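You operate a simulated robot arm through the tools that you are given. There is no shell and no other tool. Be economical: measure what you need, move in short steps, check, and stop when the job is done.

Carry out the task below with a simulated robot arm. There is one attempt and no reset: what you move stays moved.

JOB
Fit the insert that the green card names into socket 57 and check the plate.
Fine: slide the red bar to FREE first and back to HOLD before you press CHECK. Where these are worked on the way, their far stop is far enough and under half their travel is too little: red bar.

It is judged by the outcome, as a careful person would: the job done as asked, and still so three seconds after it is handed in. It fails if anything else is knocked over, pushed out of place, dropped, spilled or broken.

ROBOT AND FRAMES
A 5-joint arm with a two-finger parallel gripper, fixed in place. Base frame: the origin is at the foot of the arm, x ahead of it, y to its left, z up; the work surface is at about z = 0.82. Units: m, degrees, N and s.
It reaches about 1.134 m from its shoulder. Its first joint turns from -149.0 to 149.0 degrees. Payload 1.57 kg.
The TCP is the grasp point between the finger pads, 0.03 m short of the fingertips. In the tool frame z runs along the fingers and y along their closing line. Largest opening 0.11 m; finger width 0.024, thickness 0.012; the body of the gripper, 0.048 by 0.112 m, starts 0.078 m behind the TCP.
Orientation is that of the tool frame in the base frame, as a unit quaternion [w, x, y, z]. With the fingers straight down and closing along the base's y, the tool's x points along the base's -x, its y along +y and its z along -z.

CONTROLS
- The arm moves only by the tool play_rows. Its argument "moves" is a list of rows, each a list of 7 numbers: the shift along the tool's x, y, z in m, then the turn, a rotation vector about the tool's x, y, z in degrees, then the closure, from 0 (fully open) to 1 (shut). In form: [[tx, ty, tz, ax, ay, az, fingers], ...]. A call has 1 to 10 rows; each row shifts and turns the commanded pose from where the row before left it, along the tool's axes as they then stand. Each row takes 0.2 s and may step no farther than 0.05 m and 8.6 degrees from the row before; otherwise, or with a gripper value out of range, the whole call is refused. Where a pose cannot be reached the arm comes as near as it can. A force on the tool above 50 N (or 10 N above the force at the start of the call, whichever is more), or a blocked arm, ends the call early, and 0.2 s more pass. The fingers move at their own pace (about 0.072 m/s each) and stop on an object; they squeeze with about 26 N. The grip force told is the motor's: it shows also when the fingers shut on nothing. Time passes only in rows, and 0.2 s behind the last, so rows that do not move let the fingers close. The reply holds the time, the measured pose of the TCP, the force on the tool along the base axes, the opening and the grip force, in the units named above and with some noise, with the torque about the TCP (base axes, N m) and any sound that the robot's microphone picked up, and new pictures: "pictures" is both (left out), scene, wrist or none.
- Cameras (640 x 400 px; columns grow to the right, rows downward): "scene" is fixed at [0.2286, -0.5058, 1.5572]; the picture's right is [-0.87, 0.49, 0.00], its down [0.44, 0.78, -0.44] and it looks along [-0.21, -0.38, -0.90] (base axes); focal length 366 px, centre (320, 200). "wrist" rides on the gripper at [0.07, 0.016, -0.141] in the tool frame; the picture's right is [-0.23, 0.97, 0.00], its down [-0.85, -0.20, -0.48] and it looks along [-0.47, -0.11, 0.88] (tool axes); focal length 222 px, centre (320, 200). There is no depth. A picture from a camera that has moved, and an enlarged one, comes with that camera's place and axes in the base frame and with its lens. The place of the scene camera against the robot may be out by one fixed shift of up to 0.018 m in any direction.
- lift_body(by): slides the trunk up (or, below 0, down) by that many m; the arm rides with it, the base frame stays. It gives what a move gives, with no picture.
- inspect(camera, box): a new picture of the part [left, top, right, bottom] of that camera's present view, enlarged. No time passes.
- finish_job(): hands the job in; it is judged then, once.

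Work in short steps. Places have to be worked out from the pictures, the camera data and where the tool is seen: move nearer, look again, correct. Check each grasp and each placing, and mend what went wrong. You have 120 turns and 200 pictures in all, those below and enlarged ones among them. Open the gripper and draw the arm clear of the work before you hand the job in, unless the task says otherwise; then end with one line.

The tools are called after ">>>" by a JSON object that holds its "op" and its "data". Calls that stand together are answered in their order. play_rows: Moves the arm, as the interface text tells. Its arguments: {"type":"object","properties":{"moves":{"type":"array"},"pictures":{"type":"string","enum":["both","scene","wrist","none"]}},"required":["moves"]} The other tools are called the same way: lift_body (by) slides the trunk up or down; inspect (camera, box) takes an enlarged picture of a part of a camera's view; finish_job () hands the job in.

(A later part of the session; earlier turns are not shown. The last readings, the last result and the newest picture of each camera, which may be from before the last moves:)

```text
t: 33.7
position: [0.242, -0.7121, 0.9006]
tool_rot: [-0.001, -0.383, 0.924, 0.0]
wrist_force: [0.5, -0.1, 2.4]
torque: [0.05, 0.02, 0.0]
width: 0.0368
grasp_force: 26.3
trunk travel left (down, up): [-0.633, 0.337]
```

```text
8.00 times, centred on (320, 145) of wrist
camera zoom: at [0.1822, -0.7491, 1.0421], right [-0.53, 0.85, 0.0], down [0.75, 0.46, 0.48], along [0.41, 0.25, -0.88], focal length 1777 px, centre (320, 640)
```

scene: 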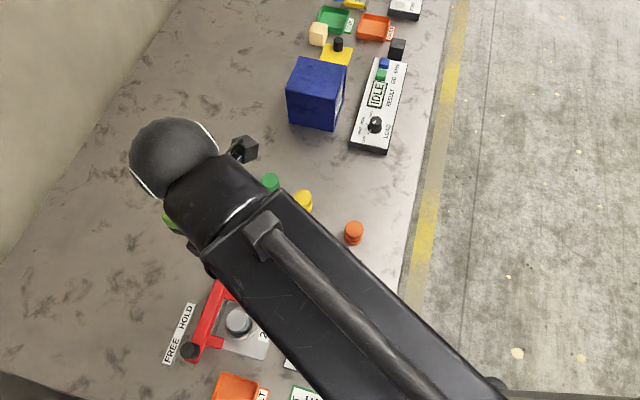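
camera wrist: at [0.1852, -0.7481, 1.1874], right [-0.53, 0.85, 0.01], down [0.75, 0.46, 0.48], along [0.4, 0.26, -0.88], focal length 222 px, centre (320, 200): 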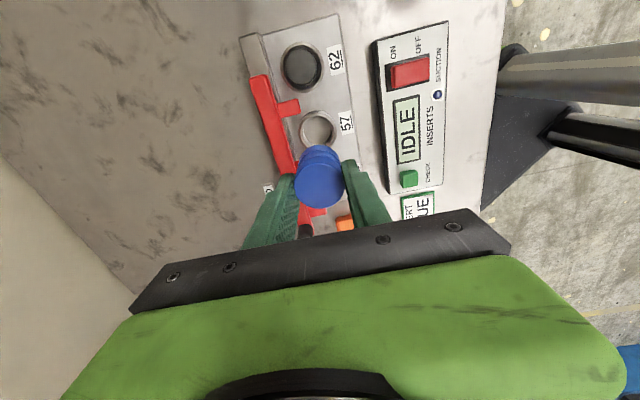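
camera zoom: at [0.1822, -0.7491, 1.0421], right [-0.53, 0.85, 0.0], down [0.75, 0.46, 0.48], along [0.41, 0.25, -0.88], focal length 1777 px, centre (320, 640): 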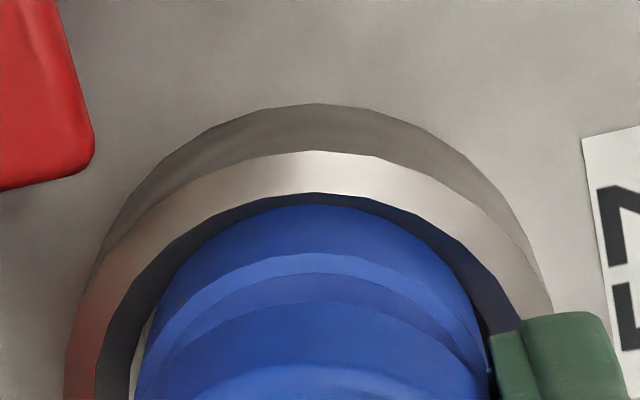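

The insert is inside the ring, centred, just touching the floor (2.4 N). Lower 1 mm more and open to 50 mm (keeping clear of the bar), then lift.

>>> {"op": "lift_body", "data": {"by": -0.001}}

>>> {"op": "play_rows", "data": {"moves": [[0, 0, 0, 0, 0, 0, 0.55], [0, 0, 0, 0, 0, 0, 0.55], [0, 0, 0, 0, 0, 0, 0.55]], "pictures": "none"}}

>>> {"op": "lift_body", "data": {"by": 0.1}}

>>> {"op": "inspect", "data": {"camera": "wrist", "box": [220, 20, 420, 200]}}

```text
t: 34.2
position: [0.2414, -0.7115, 0.8995]
tool_rot: [-0.001, -0.382, 0.924, -0.002]
wrist_force: [1.3, -3.4, 18.3]
torque: [-0.03, 0.23, 0.04]
width: 0.0365
grasp_force: 25.9
trunk travel left (down, up): [-0.632, 0.338]
```

```text
t: 35.0
position: [0.2421, -0.712, 0.8985]
tool_rot: [-0.001, -0.382, 0.924, -0.001]
wrist_force: [-0.1, -0.8, 0.3]
torque: [-0.05, -0.03, -0.04]
width: 0.0496
grasp_force: 0.2
trunk travel left (down, up): [-0.632, 0.338]
```

```text
t: 36.4
position: [0.242, -0.7114, 0.9983]
tool_rot: [-0.001, -0.383, 0.924, 0.0]
wrist_force: [0.4, -0.5, 0.4]
torque: [0.01, -0.01, -0.01]
width: 0.0496
grasp_force: 0.2
trunk travel left (down, up): [-0.732, 0.238]
```

```text
2.22 times, centred on (320, 110) of wrist
camera zoom: at [0.1822, -0.7494, 1.141], right [-0.53, 0.85, 0.0], down [0.75, 0.46, 0.48], along [0.41, 0.25, -0.88], focal length 494 px, centre (320, 400)
```

zoom: 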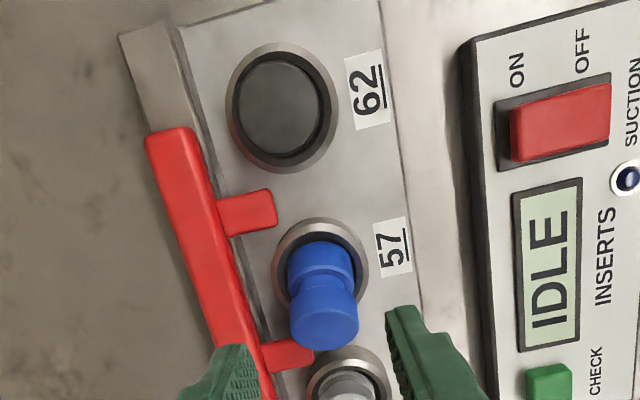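

Blue stands in the socket but looks taller than 62's insert; I look closer at both views to judge seating.

>>> {"op": "inspect", "data": {"camera": "wrist", "box": [270, 20, 370, 190]}}

>>> {"op": "play_rows", "data": {"moves": [[0.04, -0.02, 0, 0, 0, 0, 0.55], [0.04, -0.02, 0, 0, 0, 0, 0.55], [0.04, -0.02, 0, 0, 0, 0, 0.55], [0.04, -0.02, 0, 0, 0, 0, 0.55], [0.04, 0, 0, 0, 0, 0, 0.55]], "pictures": "both"}}

>>> {"op": "inspect", "data": {"camera": "scene", "box": [170, 200, 310, 350]}}

```text
2.35 times, centred on (320, 105) of wrist
camera zoom: at [0.1822, -0.7494, 1.141], right [-0.53, 0.85, 0.0], down [0.75, 0.46, 0.48], along [0.41, 0.25, -0.88], focal length 523 px, centre (320, 424)
```

zoom: 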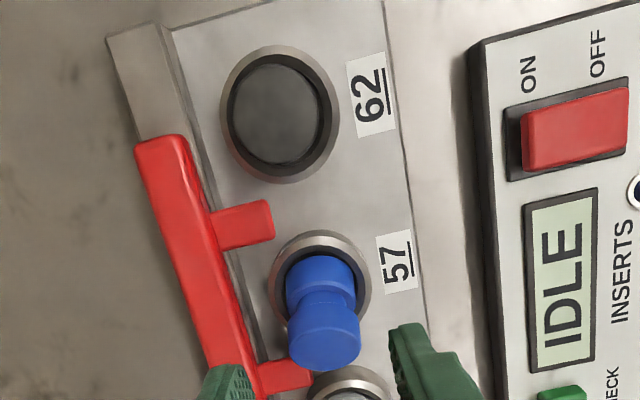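

```text
t: 37.5
position: [0.1535, -0.8917, 0.9997]
tool_rot: [-0.001, -0.382, 0.924, -0.003]
wrist_force: [0.8, 0.4, -0.2]
torque: [-0.02, 0.02, -0.01]
width: 0.0493
grasp_force: 0.1
out of reach, approached as far as the arm can: row 5
trunk travel left (down, up): [-0.732, 0.238]
camera wrist: at [0.094, -0.9282, 1.1413], right [-0.53, 0.85, 0.0], down [0.75, 0.47, 0.48], along [0.41, 0.25, -0.88], focal length 222 px, centre (320, 200)
```

scene: 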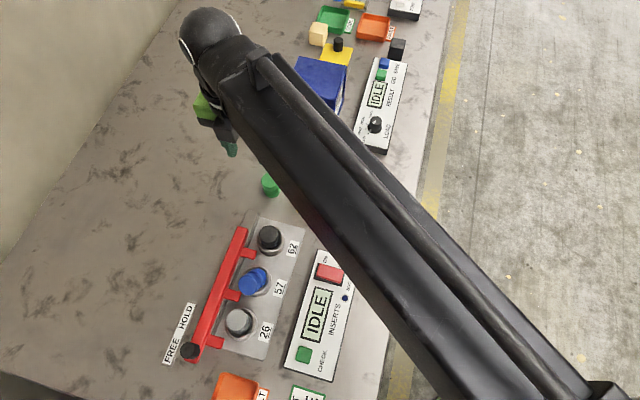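
wrist: 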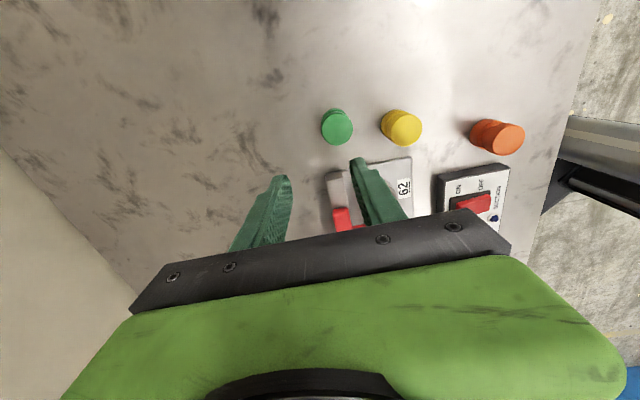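

```text
2.67 times, centred on (240, 275) of scene
camera zoom: at [0.2286, -0.5058, 1.5572], right [-0.87, 0.49, 0.0], down [0.44, 0.78, -0.44], along [-0.21, -0.38, -0.9], focal length 977 px, centre (533, 0)
```

zoom: 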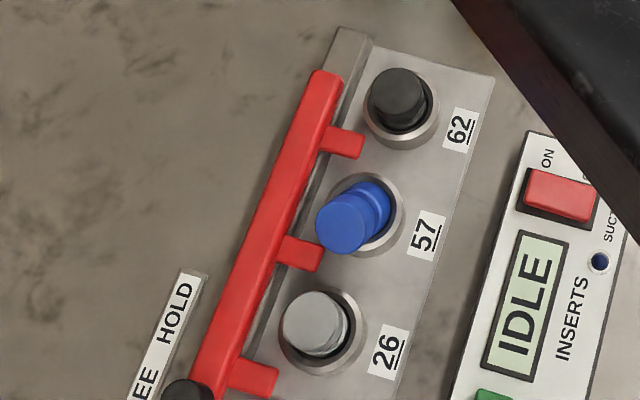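

Blue is leaning ~25° toward the bar's FREE direction — not seated. I bring the camera more directly above socket 57 and look into it.

>>> {"op": "play_rows", "data": {"moves": [[-0.044, 0.0129, 0, 0, 0, 0, 0.55], [-0.044, 0.0129, 0, 0, 0, 0, 0.55], [-0.044, 0.0129, 0, 0, 0, 0, 0.55], [-0.044, 0.0129, 0, 0, 0, 0, 0.55], [-0.044, 0.0129, 0, 0, 0, 0, 0.55]], "pictures": "none"}}

>>> {"op": "inspect", "data": {"camera": "wrist", "box": [260, 30, 380, 130]}}

```text
t: 38.8
position: [0.2652, -0.6867, 0.9984]
tool_rot: [0.0, -0.383, 0.924, -0.002]
wrist_force: [0.9, 0.0, 0.5]
torque: [0.01, 0.01, -0.02]
width: 0.0497
grasp_force: 0.1
out of reach, approached as far as the arm can: row 3
trunk travel left (down, up): [-0.732, 0.238]
```

```text
4.00 times, centred on (320, 80) of wrist
camera zoom: at [0.2056, -0.7233, 1.1412], right [-0.53, 0.85, 0.0], down [0.75, 0.47, 0.48], along [0.41, 0.25, -0.88], focal length 888 px, centre (320, 680)
```

zoom: 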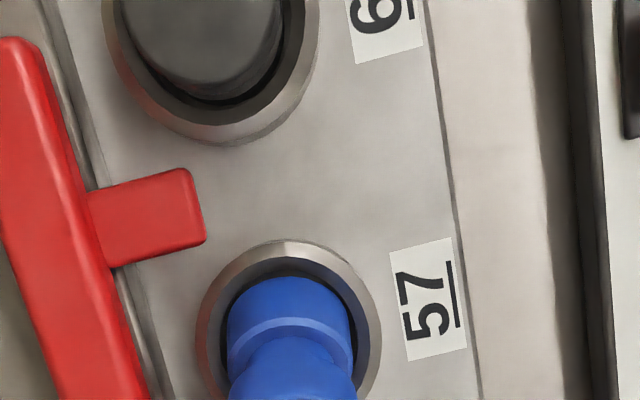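

Blue's head top is near (0.258, -0.700), leaning along +d, so a grip closing across works. I regrip it by the head.

>>> {"op": "play_rows", "data": {"moves": [[0.018, -0.0025, 0, 0, 0, 0, 0.545]], "pictures": "none"}}

>>> {"op": "lift_body", "data": {"by": -0.08}}

>>> {"op": "inspect", "data": {"camera": "wrist", "box": [240, 90, 400, 220]}}

```text
t: 39.1
position: [0.2545, -0.7007, 0.9981]
tool_rot: [0.0, -0.383, 0.924, -0.001]
wrist_force: [0.8, -0.3, 0.9]
torque: [0.0, -0.01, 0.02]
width: 0.0499
grasp_force: 0.0
trunk travel left (down, up): [-0.732, 0.238]
```

```text
t: 40.3
position: [0.253, -0.7012, 0.9196]
tool_rot: [-0.001, -0.382, 0.924, 0.0]
wrist_force: [0.2, 0.4, 0.1]
torque: [-0.01, -0.01, 0.02]
width: 0.05
grasp_force: 0.0
trunk travel left (down, up): [-0.652, 0.318]
```

```text
3.08 times, centred on (320, 155) of wrist
camera zoom: at [0.1938, -0.7391, 1.0611], right [-0.53, 0.85, 0.0], down [0.75, 0.46, 0.48], along [0.41, 0.25, -0.88], focal length 684 px, centre (320, 338)
```

zoom: 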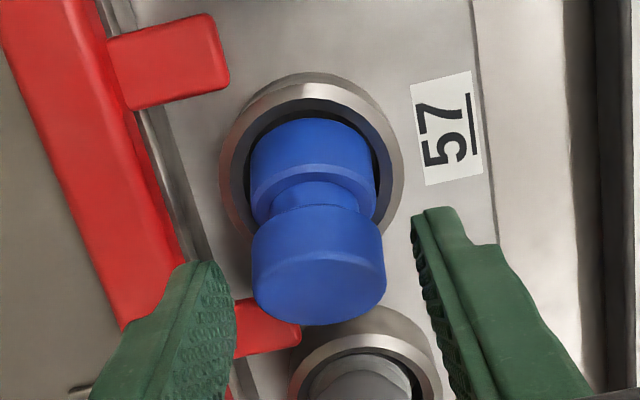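

Clear view: tilted, bottom inside the ring. Shift +4 mm along bar, lower to z≈0.896, and close on the head.

>>> {"op": "play_rows", "data": {"moves": [[-0.004, 0, 0, 0, 0, 0, 0.545]], "pictures": "none"}}

>>> {"op": "lift_body", "data": {"by": -0.024}}

>>> {"op": "play_rows", "data": {"moves": [[0, 0, 0, 0, 0, 0, 0.8], [0, 0, 0, 0, 0, 0, 0.8], [0, 0, 0, 0, 0, 0, 0.8]], "pictures": "none"}}

>>> {"op": "inspect", "data": {"camera": "wrist", "box": [240, 90, 400, 220]}}

```text
t: 40.7
position: [0.257, -0.6987, 0.9193]
tool_rot: [-0.001, -0.383, 0.924, 0.0]
wrist_force: [0.5, 0.1, 0.5]
torque: [-0.01, 0.02, -0.03]
width: 0.0501
grasp_force: 0.0
trunk travel left (down, up): [-0.652, 0.318]
```

```text
t: 41.4
position: [0.2567, -0.6984, 0.895]
tool_rot: [-0.001, -0.383, 0.924, 0.0]
wrist_force: [0.3, -0.1, -1.0]
torque: [-0.02, -0.01, 0.0]
width: 0.0499
grasp_force: 0.0
trunk travel left (down, up): [-0.628, 0.342]
```

```text
t: 42.2
position: [0.2565, -0.6978, 0.8954]
tool_rot: [-0.001, -0.383, 0.924, 0.0]
wrist_force: [-0.9, 1.6, 0.6]
torque: [0.06, 0.04, -0.04]
width: 0.0366
grasp_force: 26.3
trunk travel left (down, up): [-0.628, 0.342]
```

```text
3.08 times, centred on (320, 155) of wrist
camera zoom: at [0.197, -0.7364, 1.0371], right [-0.53, 0.85, 0.0], down [0.75, 0.46, 0.48], along [0.41, 0.25, -0.88], focal length 684 px, centre (320, 338)
```

zoom: 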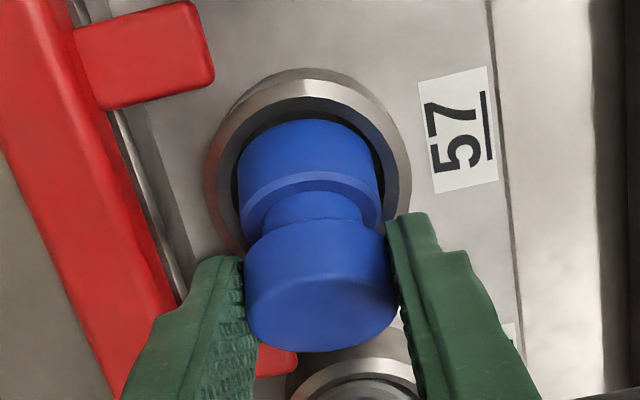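

Gripped at 36.6 mm. Lift it out and look into the empty socket.

>>> {"op": "lift_body", "data": {"by": 0.1}}

>>> {"op": "play_rows", "data": {"moves": [[-0.025, 0, 0, 0, 0, 0, 0.9]], "pictures": "none"}}

>>> {"op": "inspect", "data": {"camera": "wrist", "box": [260, 50, 380, 130]}}

>>> {"op": "inspect", "data": {"camera": "wrist", "box": [200, 20, 440, 220]}}

```text
t: 43.5
position: [0.2556, -0.6982, 0.9951]
tool_rot: [-0.001, -0.383, 0.924, -0.001]
wrist_force: [0.4, 0.3, -0.4]
torque: [0.01, -0.01, -0.01]
width: 0.0366
grasp_force: 26.1
trunk travel left (down, up): [-0.728, 0.242]
```

```text
t: 44.0
position: [0.2769, -0.6814, 0.9948]
tool_rot: [-0.001, -0.382, 0.924, 0.0]
wrist_force: [-1.0, 0.0, -0.5]
torque: [-0.01, 0.0, 0.03]
width: 0.0366
grasp_force: 26.0
trunk travel left (down, up): [-0.728, 0.242]
```

```text
5.00 times, centred on (320, 90) of wrist
camera zoom: at [0.2172, -0.7184, 1.1371], right [-0.53, 0.85, 0.0], down [0.75, 0.46, 0.48], along [0.41, 0.25, -0.88], focal length 1111 px, centre (320, 750)
```

zoom: 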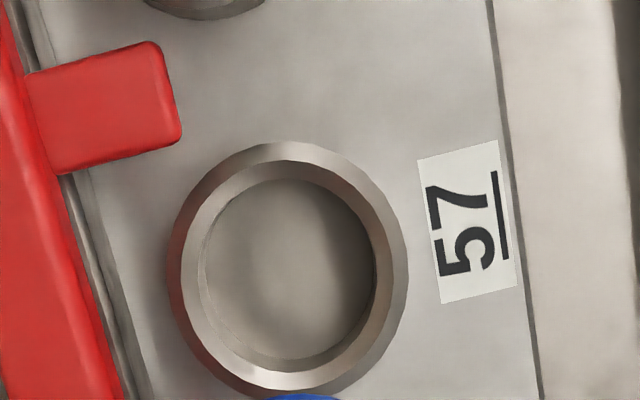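

```text
2.00 times, centred on (320, 120) of wrist
camera zoom: at [0.2172, -0.7184, 1.1371], right [-0.53, 0.85, 0.0], down [0.75, 0.46, 0.48], along [0.41, 0.25, -0.88], focal length 444 px, centre (320, 360)
```

zoom: 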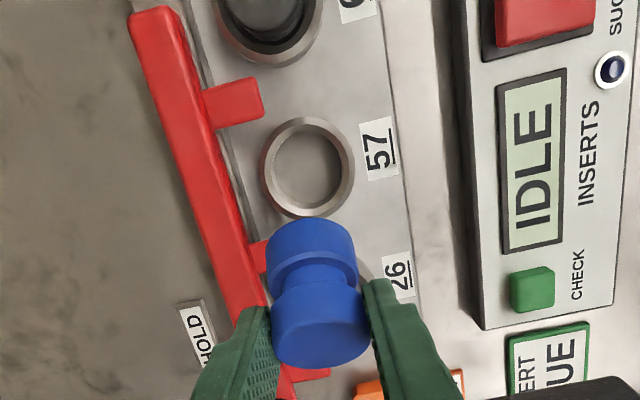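

The hole centre measures (0.245, -0.7107): I had been ~3 mm short along the bar, resting on the far rim (as the torque indicated), so it tipped on release. The insert is now tilted in the grip; I take it back to open table to stand it upright.

>>> {"op": "play_rows", "data": {"moves": [[0.0441, 0.0212, 0, 0, 0, 0, 0.9], [0.0441, 0.0212, 0, 0, 0, 0, 0.9], [0.0441, 0.0212, 0, 0, 0, 0, 0.9], [0.0441, 0.0212, 0, 0, 0, 0, 0.9], [0.0441, 0.0212, 0, 0, 0, 0, 0.9], [0.0441, 0.0212, 0, 0, 0, 0, 0.9]], "pictures": "none"}}

>>> {"op": "lift_body", "data": {"by": -0.1}}

>>> {"op": "inspect", "data": {"camera": "wrist", "box": [200, 60, 440, 240]}}

```text
t: 45.4
position: [-0.0088, -0.7788, 0.9945]
tool_rot: [-0.001, -0.383, 0.924, 0.0]
wrist_force: [-0.6, -0.5, -0.2]
torque: [0.0, -0.01, 0.05]
width: 0.0366
grasp_force: 26.0
trunk travel left (down, up): [-0.728, 0.242]
```

```text
t: 46.7
position: [-0.006, -0.779, 0.895]
tool_rot: [-0.001, -0.383, 0.924, -0.001]
wrist_force: [0.5, 0.8, -0.6]
torque: [0.03, -0.03, 0.0]
width: 0.0365
grasp_force: 26.4
trunk travel left (down, up): [-0.628, 0.342]
```

```text
2.22 times, centred on (320, 150) of wrist
camera zoom: at [-0.0656, -0.8163, 1.037], right [-0.53, 0.85, 0.0], down [0.75, 0.47, 0.48], along [0.41, 0.25, -0.88], focal length 494 px, centre (320, 311)
```

zoom: 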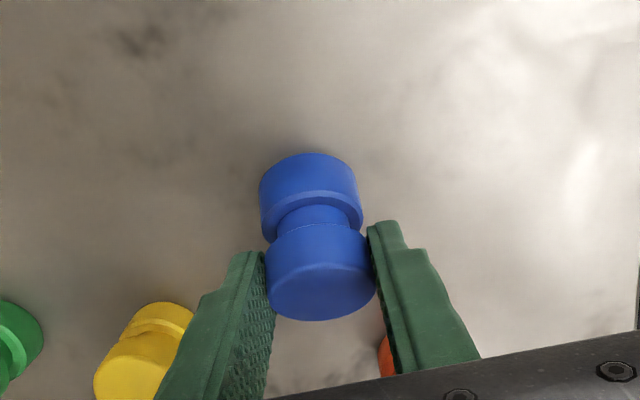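

Lower onto the table in steps, watching force.

>>> {"op": "lift_body", "data": {"by": -0.018}}

>>> {"op": "lift_body", "data": {"by": -0.006}}

>>> {"op": "inspect", "data": {"camera": "wrist", "box": [240, 90, 400, 220]}}

```text
t: 47.3
position: [-0.0063, -0.7775, 0.8779]
tool_rot: [-0.002, -0.382, 0.924, -0.001]
wrist_force: [-0.9, -0.1, 16.7]
torque: [-0.13, 0.1, -0.01]
width: 0.0366
grasp_force: 26.5
trunk travel left (down, up): [-0.61, 0.36]
```

```text
t: 47.8
position: [-0.0061, -0.7758, 0.8763]
tool_rot: [-0.002, -0.383, 0.924, -0.004]
wrist_force: [1.7, 3.2, 39.4]
torque: [-0.04, 0.14, -0.01]
width: 0.0364
grasp_force: 26.3
trunk travel left (down, up): [-0.607, 0.363]
stopped: the force on the tool passed its limit at 59 N (the readings are from after the stop); the commanded pose is now the measured one
```

```text
3.08 times, centred on (320, 155) of wrist
camera zoom: at [-0.0652, -0.8139, 1.0187], right [-0.53, 0.85, -0.01], down [0.75, 0.47, 0.47], along [0.41, 0.25, -0.88], focal length 684 px, centre (320, 338)
```

zoom: 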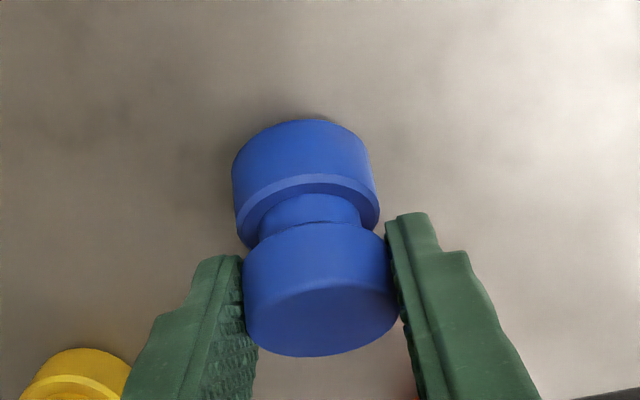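

The tilt's pivot sits right above the contact corner, so pressing alone doesn't right it. I ease off slightly and drag the head −d 12 mm while the corner grips the table.

>>> {"op": "play_rows", "data": {"moves": [[0.004, 0, 0, 0, 0, 0, 0.9], [0.004, 0, 0, 0, 0, 0, 0.9], [0.004, 0, 0, 0, 0, 0, 0.9]], "pictures": "none"}}

>>> {"op": "inspect", "data": {"camera": "wrist", "box": [240, 90, 400, 220]}}

```text
t: 48.5
position: [-0.0147, -0.7883, 0.8733]
tool_rot: [-0.002, -0.382, 0.924, -0.003]
wrist_force: [0.6, 2.5, 13.5]
torque: [0.12, 0.03, -0.01]
width: 0.037
grasp_force: 26.3
trunk travel left (down, up): [-0.607, 0.363]
```

```text
3.08 times, centred on (320, 155) of wrist
camera zoom: at [-0.0735, -0.8243, 1.0164], right [-0.53, 0.85, -0.01], down [0.75, 0.47, 0.47], along [0.4, 0.25, -0.88], focal length 684 px, centre (320, 338)
```

zoom: 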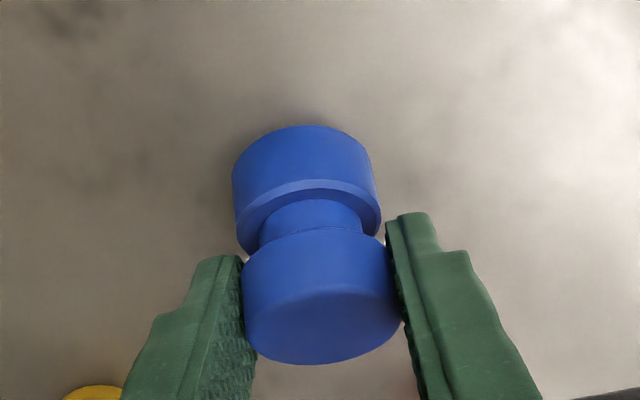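

It is righting (more of the top face shows). Repeat with a little more press.

>>> {"op": "lift_body", "data": {"by": -0.003}}

>>> {"op": "play_rows", "data": {"moves": [[0.004, 0, 0, 0, 0, 0, 0.9], [0.004, 0, 0, 0, 0, 0, 0.9], [0.004, 0, 0, 0, 0, 0, 0.9], [0.004, 0, 0, 0, 0, 0, 0.9]], "pictures": "none"}}

>>> {"op": "inspect", "data": {"camera": "wrist", "box": [240, 90, 400, 220]}}

```text
t: 49.1
position: [-0.0143, -0.7859, 0.8722]
tool_rot: [-0.002, -0.383, 0.924, -0.002]
wrist_force: [-1.5, -1.7, 18.1]
torque: [-0.17, 0.15, 0.01]
width: 0.0368
grasp_force: 26.0
trunk travel left (down, up): [-0.604, 0.366]
```

```text
t: 50.1
position: [-0.0239, -0.7982, 0.8712]
tool_rot: [-0.002, -0.384, 0.924, -0.002]
wrist_force: [3.1, 3.4, 13.5]
torque: [0.09, -0.08, 0.01]
width: 0.0368
grasp_force: 26.1
trunk travel left (down, up): [-0.604, 0.366]
```

```text
3.08 times, centred on (320, 155) of wrist
camera zoom: at [-0.0833, -0.8343, 1.0138], right [-0.53, 0.85, 0.0], down [0.75, 0.47, 0.47], along [0.41, 0.25, -0.88], focal length 684 px, centre (320, 338)
```

zoom: 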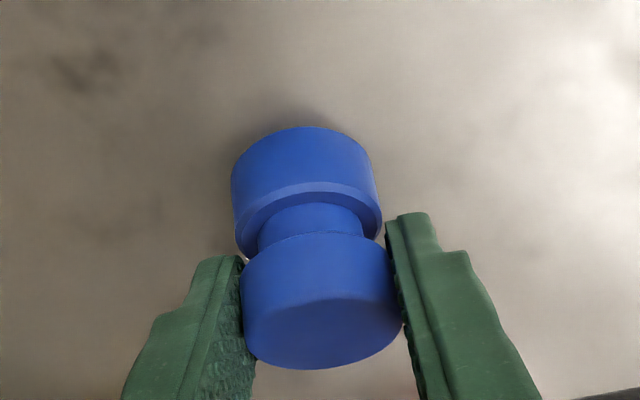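

Tilt now ~28°, well inside the self-righting angle (~43°). Release with the corner on the table so it settles upright.

>>> {"op": "play_rows", "data": {"moves": [[0, 0, 0, 0, 0, 0, 0.6], [0, 0, 0, 0, 0, 0, 0.45], [0, 0, 0, 0, 0, 0, 0.45], [0, 0, 0, 0, 0, 0, 0.45]], "pictures": "none"}}

>>> {"op": "inspect", "data": {"camera": "wrist", "box": [220, 60, 420, 220]}}

```text
t: 51.1
position: [-0.0246, -0.7979, 0.8701]
tool_rot: [-0.001, -0.383, 0.924, -0.003]
wrist_force: [0.1, 0.0, -0.1]
torque: [-0.04, 0.0, 0.01]
width: 0.0605
grasp_force: 0.2
trunk travel left (down, up): [-0.604, 0.366]
```

```text
2.50 times, centred on (320, 140) of wrist
camera zoom: at [-0.0835, -0.8354, 1.0128], right [-0.53, 0.85, 0.0], down [0.75, 0.47, 0.48], along [0.41, 0.25, -0.88], focal length 555 px, centre (320, 350)
```

zoom: 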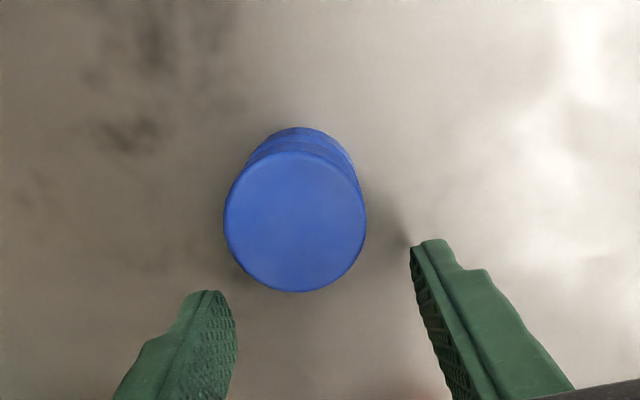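

Upright again, at about (-0.044, -0.8195). Lift 0.05, recentre over it and measure.

>>> {"op": "lift_body", "data": {"by": 0.06}}

>>> {"op": "play_rows", "data": {"moves": [[0.0275, -0.002, 0, 0, 0, 0, 0.45], [0, 0, 0, 0, 0, 0, 0.45]], "pictures": "none"}}

>>> {"op": "inspect", "data": {"camera": "wrist", "box": [240, 80, 400, 200]}}

```text
t: 52.1
position: [-0.0261, -0.7979, 0.93]
tool_rot: [-0.001, -0.383, 0.924, -0.002]
wrist_force: [-0.4, -0.7, 0.4]
torque: [0.0, -0.01, -0.01]
width: 0.0602
grasp_force: 0.0
trunk travel left (down, up): [-0.664, 0.306]
```

```text
t: 52.7
position: [-0.0401, -0.8202, 0.9309]
tool_rot: [-0.001, -0.384, 0.923, -0.002]
wrist_force: [0.0, 0.3, -0.6]
torque: [0.02, 0.05, 0.01]
width: 0.0605
grasp_force: 0.2
trunk travel left (down, up): [-0.664, 0.306]
```

```text
3.33 times, centred on (320, 140) of wrist
camera zoom: at [-0.1004, -0.8568, 1.0727], right [-0.53, 0.85, 0.0], down [0.75, 0.47, 0.48], along [0.41, 0.25, -0.88], focal length 740 px, centre (320, 400)
```

zoom: 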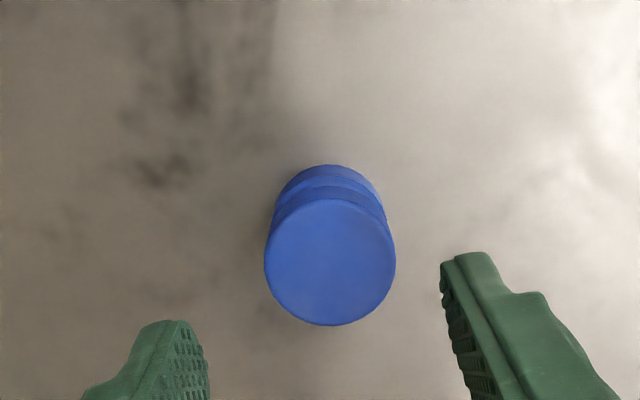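

Shift +2.7 mm in tool y, lower to z≈0.8755, grip.

>>> {"op": "play_rows", "data": {"moves": [[0.0005, 0.0027, 0, 0, 0, 0, 0.45]], "pictures": "none"}}

>>> {"op": "lift_body", "data": {"by": -0.0545}}

>>> {"op": "play_rows", "data": {"moves": [[0, 0, 0, 0, 0, 0, 0.7], [0, 0, 0, 0, 0, 0, 0.9], [0, 0, 0, 0, 0, 0, 0.9]], "pictures": "none"}}

>>> {"op": "inspect", "data": {"camera": "wrist", "box": [240, 120, 400, 240]}}

```text
t: 53.1
position: [-0.043, -0.8191, 0.9293]
tool_rot: [-0.001, -0.383, 0.924, -0.003]
wrist_force: [0.4, 1.0, 0.4]
torque: [-0.01, -0.02, -0.01]
width: 0.0601
grasp_force: 0.1
trunk travel left (down, up): [-0.664, 0.306]
```

```text
t: 54.0
position: [-0.0435, -0.8177, 0.8756]
tool_rot: [0.0, -0.383, 0.924, -0.002]
wrist_force: [-0.6, 0.0, 0.0]
torque: [0.02, 0.01, -0.02]
width: 0.0603
grasp_force: 0.1
trunk travel left (down, up): [-0.609, 0.361]
```

```text
t: 54.8
position: [-0.0434, -0.8179, 0.8762]
tool_rot: [-0.001, -0.383, 0.924, -0.001]
wrist_force: [-0.4, 0.0, 1.6]
torque: [0.04, 0.04, 0.01]
width: 0.0362
grasp_force: 26.0
trunk travel left (down, up): [-0.609, 0.361]
```

```text
3.33 times, centred on (320, 180) of wrist
camera zoom: at [-0.1028, -0.8552, 1.0183], right [-0.53, 0.85, 0.0], down [0.75, 0.47, 0.48], along [0.41, 0.25, -0.88], focal length 740 px, centre (320, 267)
```

zoom: 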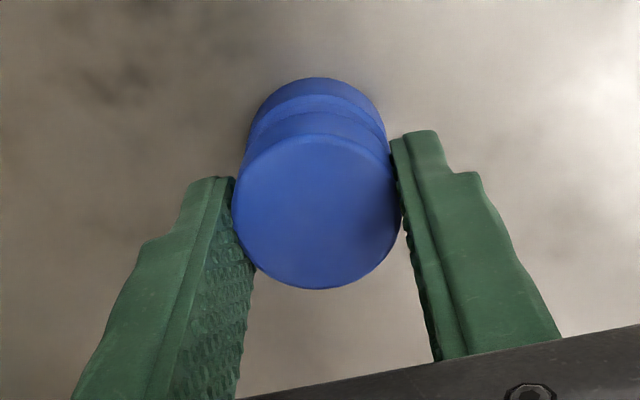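

Gripped upright. Lift and carry above the re-measured hole: target TCP (0.2454, -0.710).

>>> {"op": "lift_body", "data": {"by": 0.12}}

>>> {"op": "play_rows", "data": {"moves": [[-0.0401, -0.01826, 0, 0, 0, 0, 0.9], [-0.0401, -0.01826, 0, 0, 0, 0, 0.9], [-0.0401, -0.01826, 0, 0, 0, 0, 0.9], [-0.0401, -0.01826, 0, 0, 0, 0, 0.9], [-0.0401, -0.01826, 0, 0, 0, 0, 0.9], [-0.0401, -0.01826, 0, 0, 0, 0, 0.9], [-0.0401, -0.01826, 0, 0, 0, 0, 0.9], [0, 0, 0, 0, 0, 0, 0.9]], "pictures": "none"}}

>>> {"op": "inspect", "data": {"camera": "wrist", "box": [270, 80, 370, 160]}}

```text
t: 56.3
position: [-0.0431, -0.818, 0.9962]
tool_rot: [-0.001, -0.383, 0.924, -0.002]
wrist_force: [0.0, -0.6, -1.4]
torque: [0.03, 0.0, 0.01]
width: 0.0365
grasp_force: 25.9
trunk travel left (down, up): [-0.729, 0.241]
```

```text
t: 58.1
position: [0.2467, -0.7117, 0.9963]
tool_rot: [-0.001, -0.383, 0.924, -0.001]
wrist_force: [1.1, -0.3, -0.2]
torque: [0.01, -0.01, -0.01]
width: 0.0365
grasp_force: 25.9
trunk travel left (down, up): [-0.729, 0.241]
```

```text
5.00 times, centred on (320, 120) of wrist
camera zoom: at [0.1869, -0.7487, 1.1383], right [-0.53, 0.85, 0.0], down [0.75, 0.47, 0.48], along [0.41, 0.25, -0.88], focal length 1111 px, centre (320, 600)
```

zoom: 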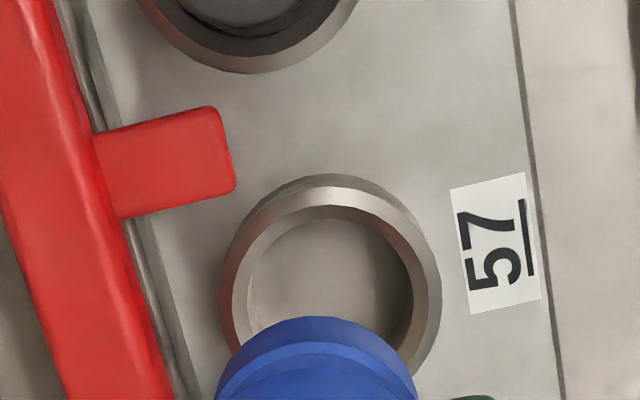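

Hole at ≈(0.2449, -0.7113); adjust +2 mm tool y and descend to just above the rim.

>>> {"op": "play_rows", "data": {"moves": [[0, 0.002, 0, 0, 0, 0, 0.9], [0, 0, 0, 0, 0, 0, 0.9]], "pictures": "none"}}

>>> {"op": "lift_body", "data": {"by": -0.088}}

>>> {"op": "inspect", "data": {"camera": "wrist", "box": [280, 120, 360, 170]}}

```text
t: 58.7
position: [0.2435, -0.7112, 0.9963]
tool_rot: [-0.001, -0.383, 0.924, -0.002]
wrist_force: [-0.2, 0.2, -0.1]
torque: [-0.02, 0.03, 0.0]
width: 0.0362
grasp_force: 26.1
trunk travel left (down, up): [-0.729, 0.241]
```

```text
t: 60.0
position: [0.2438, -0.7101, 0.9083]
tool_rot: [-0.001, -0.382, 0.924, -0.002]
wrist_force: [0.4, 0.1, -0.7]
torque: [0.02, -0.04, 0.04]
width: 0.0363
grasp_force: 26.0
trunk travel left (down, up): [-0.641, 0.329]
```

```text
8.00 times, centred on (320, 145) of wrist
camera zoom: at [0.1844, -0.7473, 1.0503], right [-0.53, 0.85, 0.0], down [0.75, 0.47, 0.48], along [0.41, 0.25, -0.88], focal length 1777 px, centre (320, 640)
```

zoom: 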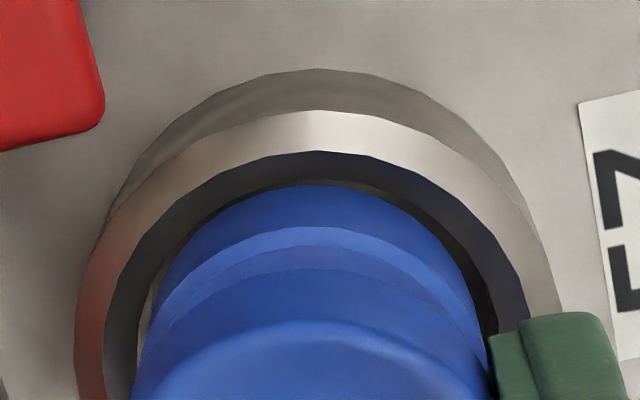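

Insert sits well inside the hole outline on all visible sides now. Lower 10 mm and read forces.

>>> {"op": "lift_body", "data": {"by": -0.01}}

```text
t: 60.5
position: [0.2449, -0.7091, 0.8985]
tool_rot: [-0.001, -0.383, 0.924, -0.003]
wrist_force: [5.5, -0.4, 24.8]
torque: [0.05, 0.24, -0.04]
width: 0.0366
grasp_force: 26.7
trunk travel left (down, up): [-0.631, 0.339]
```

Contact again at 0.8985, with torque placing it on the −x side. Back off 3 mm, shift +2.5 mm in base x, and lower again.

>>> {"op": "lift_body", "data": {"by": 0.004}}

>>> {"op": "play_rows", "data": {"moves": [[-0.0018, -0.0018, 0, 0, 0, 0, 0.9], [0, 0, 0, 0, 0, 0, 0.9]], "pictures": "none"}}

>>> {"op": "lift_body", "data": {"by": -0.004}}

>>> {"op": "inspect", "data": {"camera": "wrist", "box": [280, 120, 360, 170]}}

```text
t: 61.1
position: [0.2429, -0.7099, 0.902]
tool_rot: [-0.002, -0.383, 0.924, -0.002]
wrist_force: [0.3, -0.4, 0.0]
torque: [-0.02, 0.02, -0.03]
width: 0.0364
grasp_force: 25.8
trunk travel left (down, up): [-0.635, 0.335]
```

```text
t: 61.7
position: [0.2474, -0.709, 0.9007]
tool_rot: [-0.002, -0.383, 0.924, -0.003]
wrist_force: [0.4, 0.2, 0.1]
torque: [0.0, 0.01, 0.02]
width: 0.0365
grasp_force: 26.3
trunk travel left (down, up): [-0.635, 0.335]
```

```text
t: 62.2
position: [0.2464, -0.7097, 0.8979]
tool_rot: [-0.001, -0.383, 0.924, -0.002]
wrist_force: [-0.2, 0.6, 0.6]
torque: [0.06, 0.02, -0.01]
width: 0.0364
grasp_force: 25.8
trunk travel left (down, up): [-0.631, 0.339]
```

```text
8.00 times, centred on (320, 145) of wrist
camera zoom: at [0.1871, -0.7462, 1.0403], right [-0.53, 0.85, 0.0], down [0.75, 0.47, 0.48], along [0.41, 0.25, -0.88], focal length 1777 px, centre (320, 640)
```

zoom: 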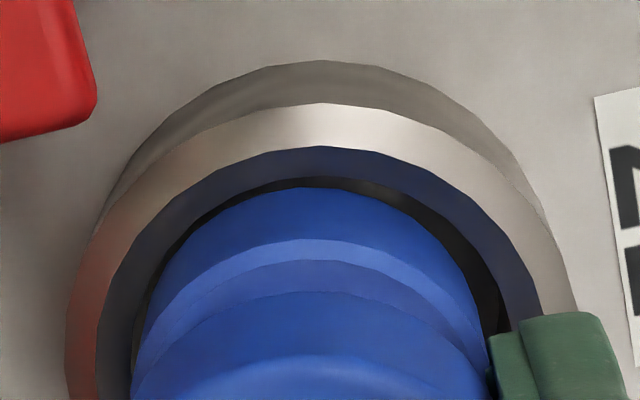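

No force now at the same height – it is entering; the narrower bore is visible. Lower further in small steps.

>>> {"op": "lift_body", "data": {"by": -0.004}}

```text
t: 62.7
position: [0.2471, -0.7086, 0.894]
tool_rot: [-0.001, -0.383, 0.924, -0.002]
wrist_force: [0.4, 2.5, -1.3]
torque: [0.11, -0.04, -0.02]
width: 0.0367
grasp_force: 26.1
trunk travel left (down, up): [-0.627, 0.343]
```

It is dropping in freely (2 N). Continue 4 mm at a time.

>>> {"op": "lift_body", "data": {"by": -0.004}}

>>> {"op": "lift_body", "data": {"by": -0.003}}

>>> {"op": "inspect", "data": {"camera": "wrist", "box": [260, 100, 380, 190]}}

```text
t: 63.2
position: [0.2469, -0.7079, 0.8903]
tool_rot: [-0.002, -0.382, 0.924, -0.001]
wrist_force: [0.4, 2.3, -1.7]
torque: [0.12, 0.0, -0.01]
width: 0.0367
grasp_force: 26.2
trunk travel left (down, up): [-0.623, 0.347]
```

```text
t: 63.8
position: [0.2464, -0.7087, 0.8875]
tool_rot: [-0.001, -0.383, 0.924, -0.002]
wrist_force: [1.5, 2.1, -1.5]
torque: [0.11, -0.06, -0.02]
width: 0.0364
grasp_force: 25.8
trunk travel left (down, up): [-0.62, 0.35]
```

```text
4.44 times, centred on (320, 145) of wrist
camera zoom: at [0.1871, -0.7463, 1.0293], right [-0.53, 0.85, 0.0], down [0.75, 0.47, 0.48], along [0.41, 0.25, -0.88], focal length 987 px, centre (320, 444)
```

zoom: 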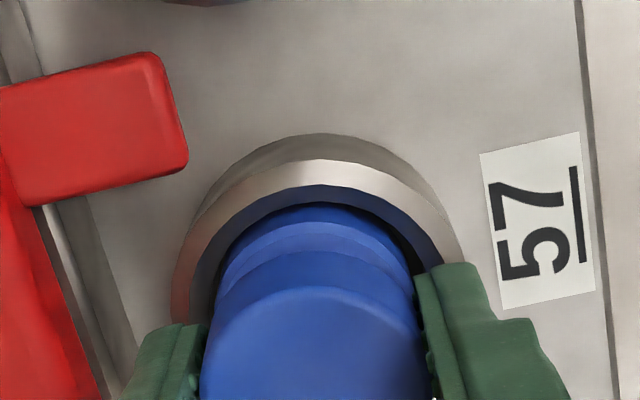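

Sliding in nicely. Continue in small steps until it bottoms.

>>> {"op": "lift_body", "data": {"by": -0.003}}

>>> {"op": "lift_body", "data": {"by": -0.003}}

```text
t: 64.3
position: [0.2472, -0.71, 0.8836]
tool_rot: [-0.001, -0.383, 0.924, -0.002]
wrist_force: [0.7, 2.1, -0.9]
torque: [0.15, -0.03, 0.01]
width: 0.0367
grasp_force: 25.9
trunk travel left (down, up): [-0.617, 0.353]
```

```text
t: 64.8
position: [0.2469, -0.7088, 0.8809]
tool_rot: [-0.001, -0.382, 0.924, -0.003]
wrist_force: [0.3, 1.3, 2.6]
torque: [0.11, -0.09, -0.02]
width: 0.0364
grasp_force: 25.9
trunk travel left (down, up): [-0.614, 0.356]
```

Slight upward force at 0.881. Look before going on.

>>> {"op": "inspect", "data": {"camera": "wrist", "box": [260, 100, 380, 190]}}

>>> {"op": "lift_body", "data": {"by": -0.002}}

```text
4.44 times, centred on (320, 145) of wrist
camera zoom: at [0.187, -0.7461, 1.0235], right [-0.53, 0.85, 0.0], down [0.75, 0.47, 0.48], along [0.41, 0.25, -0.88], focal length 987 px, centre (320, 444)
```

zoom: 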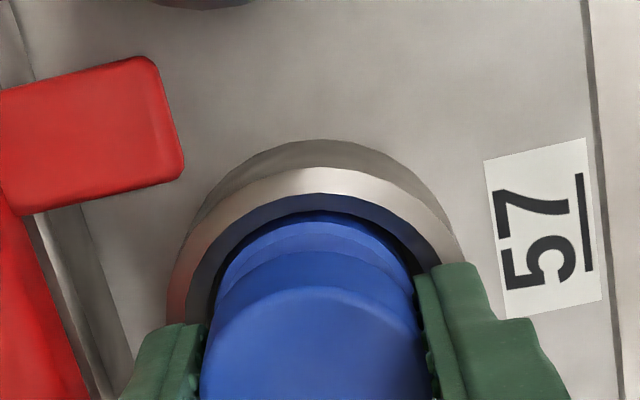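

```text
t: 65.3
position: [0.2459, -0.7099, 0.8807]
tool_rot: [-0.001, -0.382, 0.924, -0.004]
wrist_force: [2.6, -7.5, 31.7]
torque: [-0.05, -0.28, -0.08]
width: 0.0364
grasp_force: 25.6
trunk travel left (down, up): [-0.612, 0.358]
```

Firm stop at 0.8807 (32 N). Ease 1 mm, release, lift, and inspect.

>>> {"op": "lift_body", "data": {"by": 0.001}}

>>> {"op": "play_rows", "data": {"moves": [[0, 0, 0, 0, 0, 0, 0.6], [0, 0, 0, 0, 0, 0, 0.55], [0, 0, 0, 0, 0, 0, 0.55]], "pictures": "none"}}

>>> {"op": "lift_body", "data": {"by": 0.12}}

>>> {"op": "inspect", "data": {"camera": "wrist", "box": [220, 20, 420, 200]}}

```text
t: 65.8
position: [0.2458, -0.7084, 0.8808]
tool_rot: [-0.002, -0.382, 0.924, -0.002]
wrist_force: [1.6, -4.5, 19.8]
torque: [-0.04, -0.19, -0.06]
width: 0.0364
grasp_force: 26.0
trunk travel left (down, up): [-0.613, 0.357]
```

```text
t: 66.6
position: [0.2467, -0.71, 0.8803]
tool_rot: [-0.002, -0.383, 0.924, -0.001]
wrist_force: [0.8, -0.5, 2.2]
torque: [0.03, -0.05, 0.0]
width: 0.0482
grasp_force: 0.1
trunk travel left (down, up): [-0.613, 0.357]
```

```text
t: 68.1
position: [0.2469, -0.709, 1.0007]
tool_rot: [-0.001, -0.383, 0.924, -0.001]
wrist_force: [0.1, 0.8, 0.1]
torque: [-0.02, 0.0, -0.03]
width: 0.0495
grasp_force: 0.1
trunk travel left (down, up): [-0.733, 0.237]
```

```text
2.22 times, centred on (320, 110) of wrist
camera zoom: at [0.1869, -0.7464, 1.1422], right [-0.53, 0.85, 0.0], down [0.75, 0.47, 0.48], along [0.41, 0.25, -0.88], focal length 494 px, centre (320, 400)
```

zoom: 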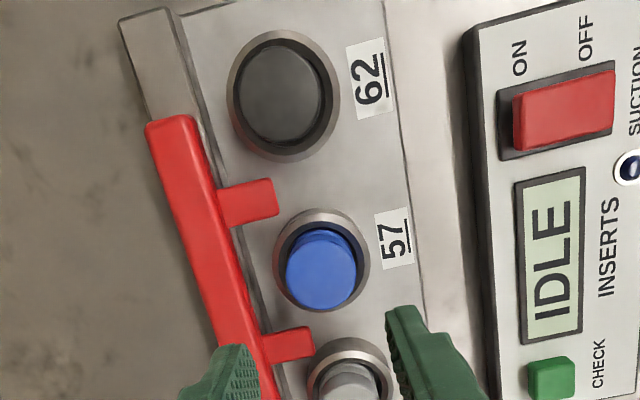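

Blue sits upright in socket 57. Now go above the knob at FREE and check both views.

>>> {"op": "play_rows", "data": {"moves": [[-0.0417, -0.0141, 0, 0, 0, 0, 0.545], [-0.0417, -0.0141, 0, 0, 0, 0, 0.545], [-0.0417, -0.0141, 0, 0, 0, 0, 0.545], [-0.0417, -0.0141, 0, 0, 0, 0, 0.545]], "pictures": "none"}}

>>> {"op": "inspect", "data": {"camera": "wrist", "box": [240, 50, 400, 200]}}

>>> {"op": "inspect", "data": {"camera": "scene", "box": [170, 200, 310, 350]}}

```text
t: 69.1
position: [0.4064, -0.6298, 1.0007]
tool_rot: [-0.002, -0.382, 0.924, -0.003]
wrist_force: [0.2, -0.5, -0.5]
torque: [0.01, 0.0, -0.01]
width: 0.0499
grasp_force: 0.1
trunk travel left (down, up): [-0.733, 0.237]
```

```text
2.67 times, centred on (320, 125) of wrist
camera zoom: at [0.3476, -0.6671, 1.1423], right [-0.53, 0.85, 0.0], down [0.75, 0.47, 0.48], along [0.41, 0.25, -0.88], focal length 592 px, centre (320, 400)
```

zoom: 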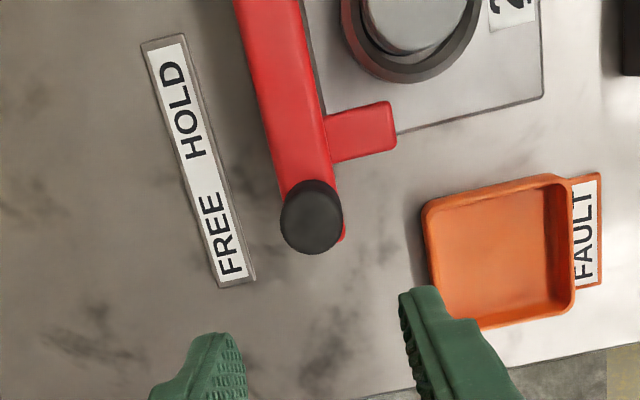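

```text
2.67 times, centred on (240, 275) of scene
camera zoom: at [0.2286, -0.5058, 1.5572], right [-0.87, 0.49, 0.0], down [0.44, 0.78, -0.44], along [-0.21, -0.38, -0.9], focal length 977 px, centre (533, 0)
```

zoom: 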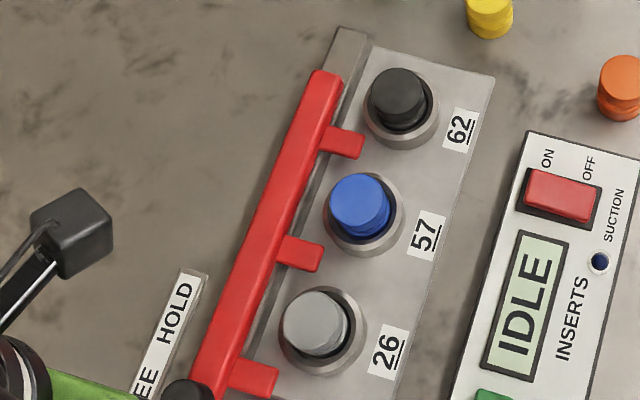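

Blue sits like its neighbours. Knob at FREE is ≈(0.396, -0.643). Move over it and lower.

>>> {"op": "play_rows", "data": {"moves": [[0.016, -0.002, 0, 0, 0, 0, 0.545], [0, 0, 0, 0, 0, 0, 0.545]], "pictures": "none"}}

>>> {"op": "lift_body", "data": {"by": -0.07}}

>>> {"op": "inspect", "data": {"camera": "wrist", "box": [240, 70, 400, 220]}}

```text
t: 69.7
position: [0.3963, -0.6437, 1.0006]
tool_rot: [0.0, -0.383, 0.924, -0.002]
wrist_force: [0.3, -0.4, 0.8]
torque: [-0.02, -0.02, 0.05]
width: 0.0501
grasp_force: 0.1
trunk travel left (down, up): [-0.733, 0.237]
```

```text
t: 70.8
position: [0.3961, -0.6437, 0.9298]
tool_rot: [-0.001, -0.382, 0.924, -0.001]
wrist_force: [0.3, 0.0, 0.2]
torque: [-0.02, -0.01, 0.01]
width: 0.0501
grasp_force: 0.1
trunk travel left (down, up): [-0.663, 0.307]
```

```text
2.67 times, centred on (320, 145) of wrist
camera zoom: at [0.3357, -0.6804, 1.0724], right [-0.53, 0.85, 0.0], down [0.75, 0.47, 0.48], along [0.41, 0.25, -0.88], focal length 592 px, centre (320, 347)
```

zoom: 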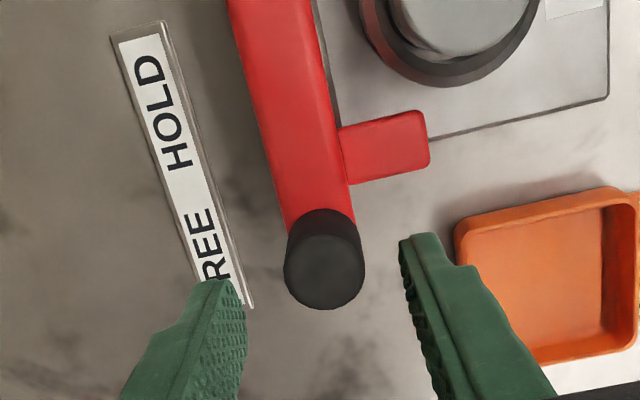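

Nudge +3 mm along the bar and lower to the same grip height 0.890, then close.

>>> {"op": "play_rows", "data": {"moves": [[-0.003, 0, 0, 0, 0, 0, 0.545]], "pictures": "none"}}

>>> {"op": "lift_body", "data": {"by": -0.042}}

>>> {"op": "play_rows", "data": {"moves": [[0, 0, 0, 0, 0, 0, 0.7], [0, 0, 0, 0, 0, 0, 1], [0, 0, 0, 0, 0, 0, 1]], "pictures": "none"}}

>>> {"op": "inspect", "data": {"camera": "wrist", "box": [240, 90, 400, 220]}}

```text
t: 71.2
position: [0.3987, -0.6416, 0.9305]
tool_rot: [-0.001, -0.383, 0.924, -0.003]
wrist_force: [-0.3, 0.3, -1.0]
torque: [-0.01, 0.01, -0.01]
width: 0.0502
grasp_force: 0.1
trunk travel left (down, up): [-0.663, 0.307]
```

```text
t: 72.1
position: [0.3967, -0.6419, 0.8873]
tool_rot: [-0.001, -0.383, 0.924, -0.002]
wrist_force: [0.2, -0.5, 0.8]
torque: [0.04, 0.03, -0.01]
width: 0.0502
grasp_force: 0.0
trunk travel left (down, up): [-0.621, 0.349]
```

```text
t: 72.9
position: [0.3964, -0.6402, 0.8881]
tool_rot: [-0.002, -0.383, 0.924, 0.0]
wrist_force: [-14.1, 15.8, -12.8]
torque: [0.49, 0.25, -0.15]
width: 0.0258
grasp_force: 37.4
trunk travel left (down, up): [-0.621, 0.349]
```

```text
3.08 times, centred on (320, 155) of wrist
camera zoom: at [0.3365, -0.6775, 1.0306], right [-0.53, 0.85, 0.0], down [0.75, 0.47, 0.48], along [0.4, 0.25, -0.88], focal length 684 px, centre (320, 338)
```

zoom: 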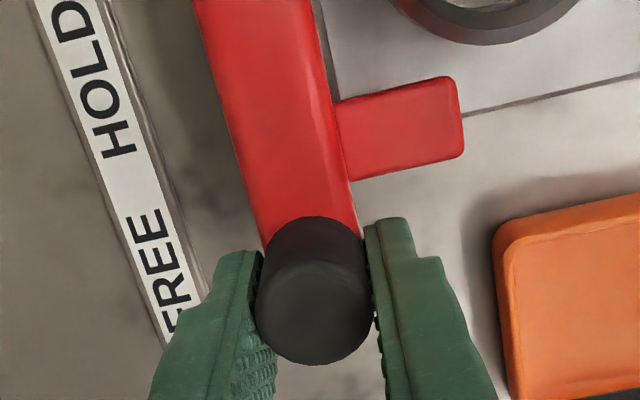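

Gripped, side force 21 N toward +y of tool; I shift +2 mm to relieve it, then slide toward HOLD.

>>> {"op": "play_rows", "data": {"moves": [[0, 0.002, 0, 0, 0, 0, 1], [0.006, 0, 0, 0, 0, 0, 1], [0.006, 0, 0, 0, 0, 0, 1], [0.006, 0, 0, 0, 0, 0, 1]], "pictures": "none"}}

>>> {"op": "inspect", "data": {"camera": "scene", "box": [170, 200, 310, 350]}}

```text
t: 73.9
position: [0.3837, -0.653, 0.888]
tool_rot: [-0.001, -0.383, 0.924, -0.004]
wrist_force: [5.9, -7.0, 12.0]
torque: [0.8, -0.24, 0.03]
width: 0.0256
grasp_force: 37.2
trunk travel left (down, up): [-0.621, 0.349]
```

```text
2.67 times, centred on (240, 275) of scene
camera zoom: at [0.2286, -0.5058, 1.5572], right [-0.87, 0.49, 0.0], down [0.44, 0.78, -0.44], along [-0.21, -0.38, -0.9], focal length 977 px, centre (533, 0)
```

zoom: 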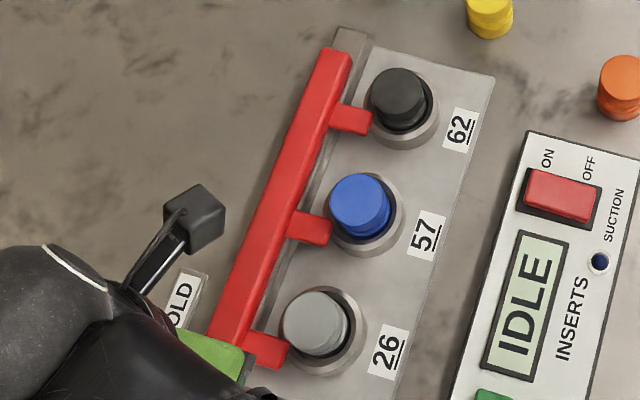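

Moving well; continue toward HOLD with tabs approaching the grooves.

>>> {"op": "play_rows", "data": {"moves": [[0.005, 0, 0, 0, 0, 0, 1], [0.005, 0, 0, 0, 0, 0, 1], [0.005, 0, 0, 0, 0, 0, 1]], "pictures": "none"}}

>>> {"op": "inspect", "data": {"camera": "scene", "box": [170, 200, 310, 350]}}

```text
t: 74.7
position: [0.3736, -0.6623, 0.8876]
tool_rot: [-0.001, -0.384, 0.923, -0.003]
wrist_force: [14.8, -13.2, 21.4]
torque: [0.53, 0.2, 0.11]
width: 0.0259
grasp_force: 36.7
trunk travel left (down, up): [-0.621, 0.349]
```

```text
2.67 times, centred on (240, 275) of scene
camera zoom: at [0.2286, -0.5058, 1.5572], right [-0.87, 0.49, 0.0], down [0.44, 0.78, -0.44], along [-0.21, -0.38, -0.9], focal length 977 px, centre (533, 0)
```

zoom: 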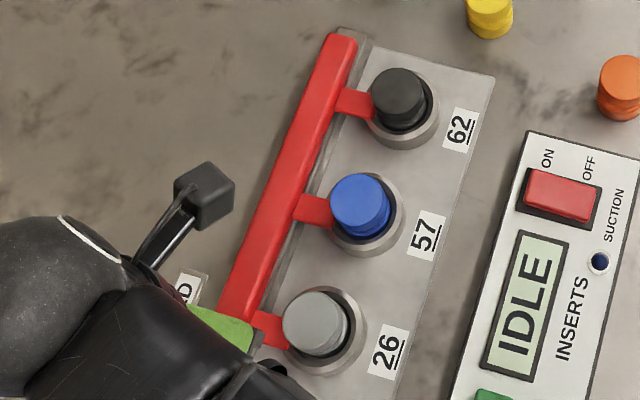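

Tabs are entering the grooves beneath the heads. Relieve side force (−1.5 mm y) and continue to the HOLD stop.

>>> {"op": "play_rows", "data": {"moves": [[0, -0.0015, 0, 0, 0, 0, 1], [0.004, 0, 0, 0, 0, 0, 1], [0.004, 0, 0, 0, 0, 0, 1], [0.004, 0, 0, 0, 0, 0, 1]], "pictures": "none"}}

>>> {"op": "inspect", "data": {"camera": "scene", "box": [170, 200, 310, 350]}}

```text
t: 75.7
position: [0.3659, -0.67, 0.8886]
tool_rot: [-0.001, -0.384, 0.923, -0.001]
wrist_force: [7.8, 10.4, 3.9]
torque: [-0.39, 1.0, -0.11]
width: 0.0258
grasp_force: 36.7
trunk travel left (down, up): [-0.621, 0.349]
```

```text
2.67 times, centred on (240, 275) of scene
camera zoom: at [0.2286, -0.5058, 1.5572], right [-0.87, 0.49, 0.0], down [0.44, 0.78, -0.44], along [-0.21, -0.38, -0.9], focal length 977 px, centre (533, 0)
```

zoom: 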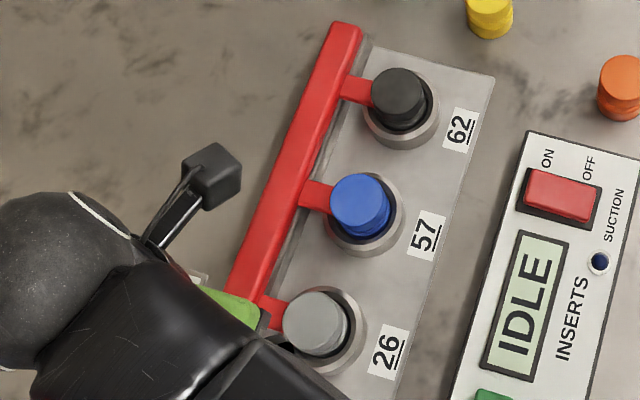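

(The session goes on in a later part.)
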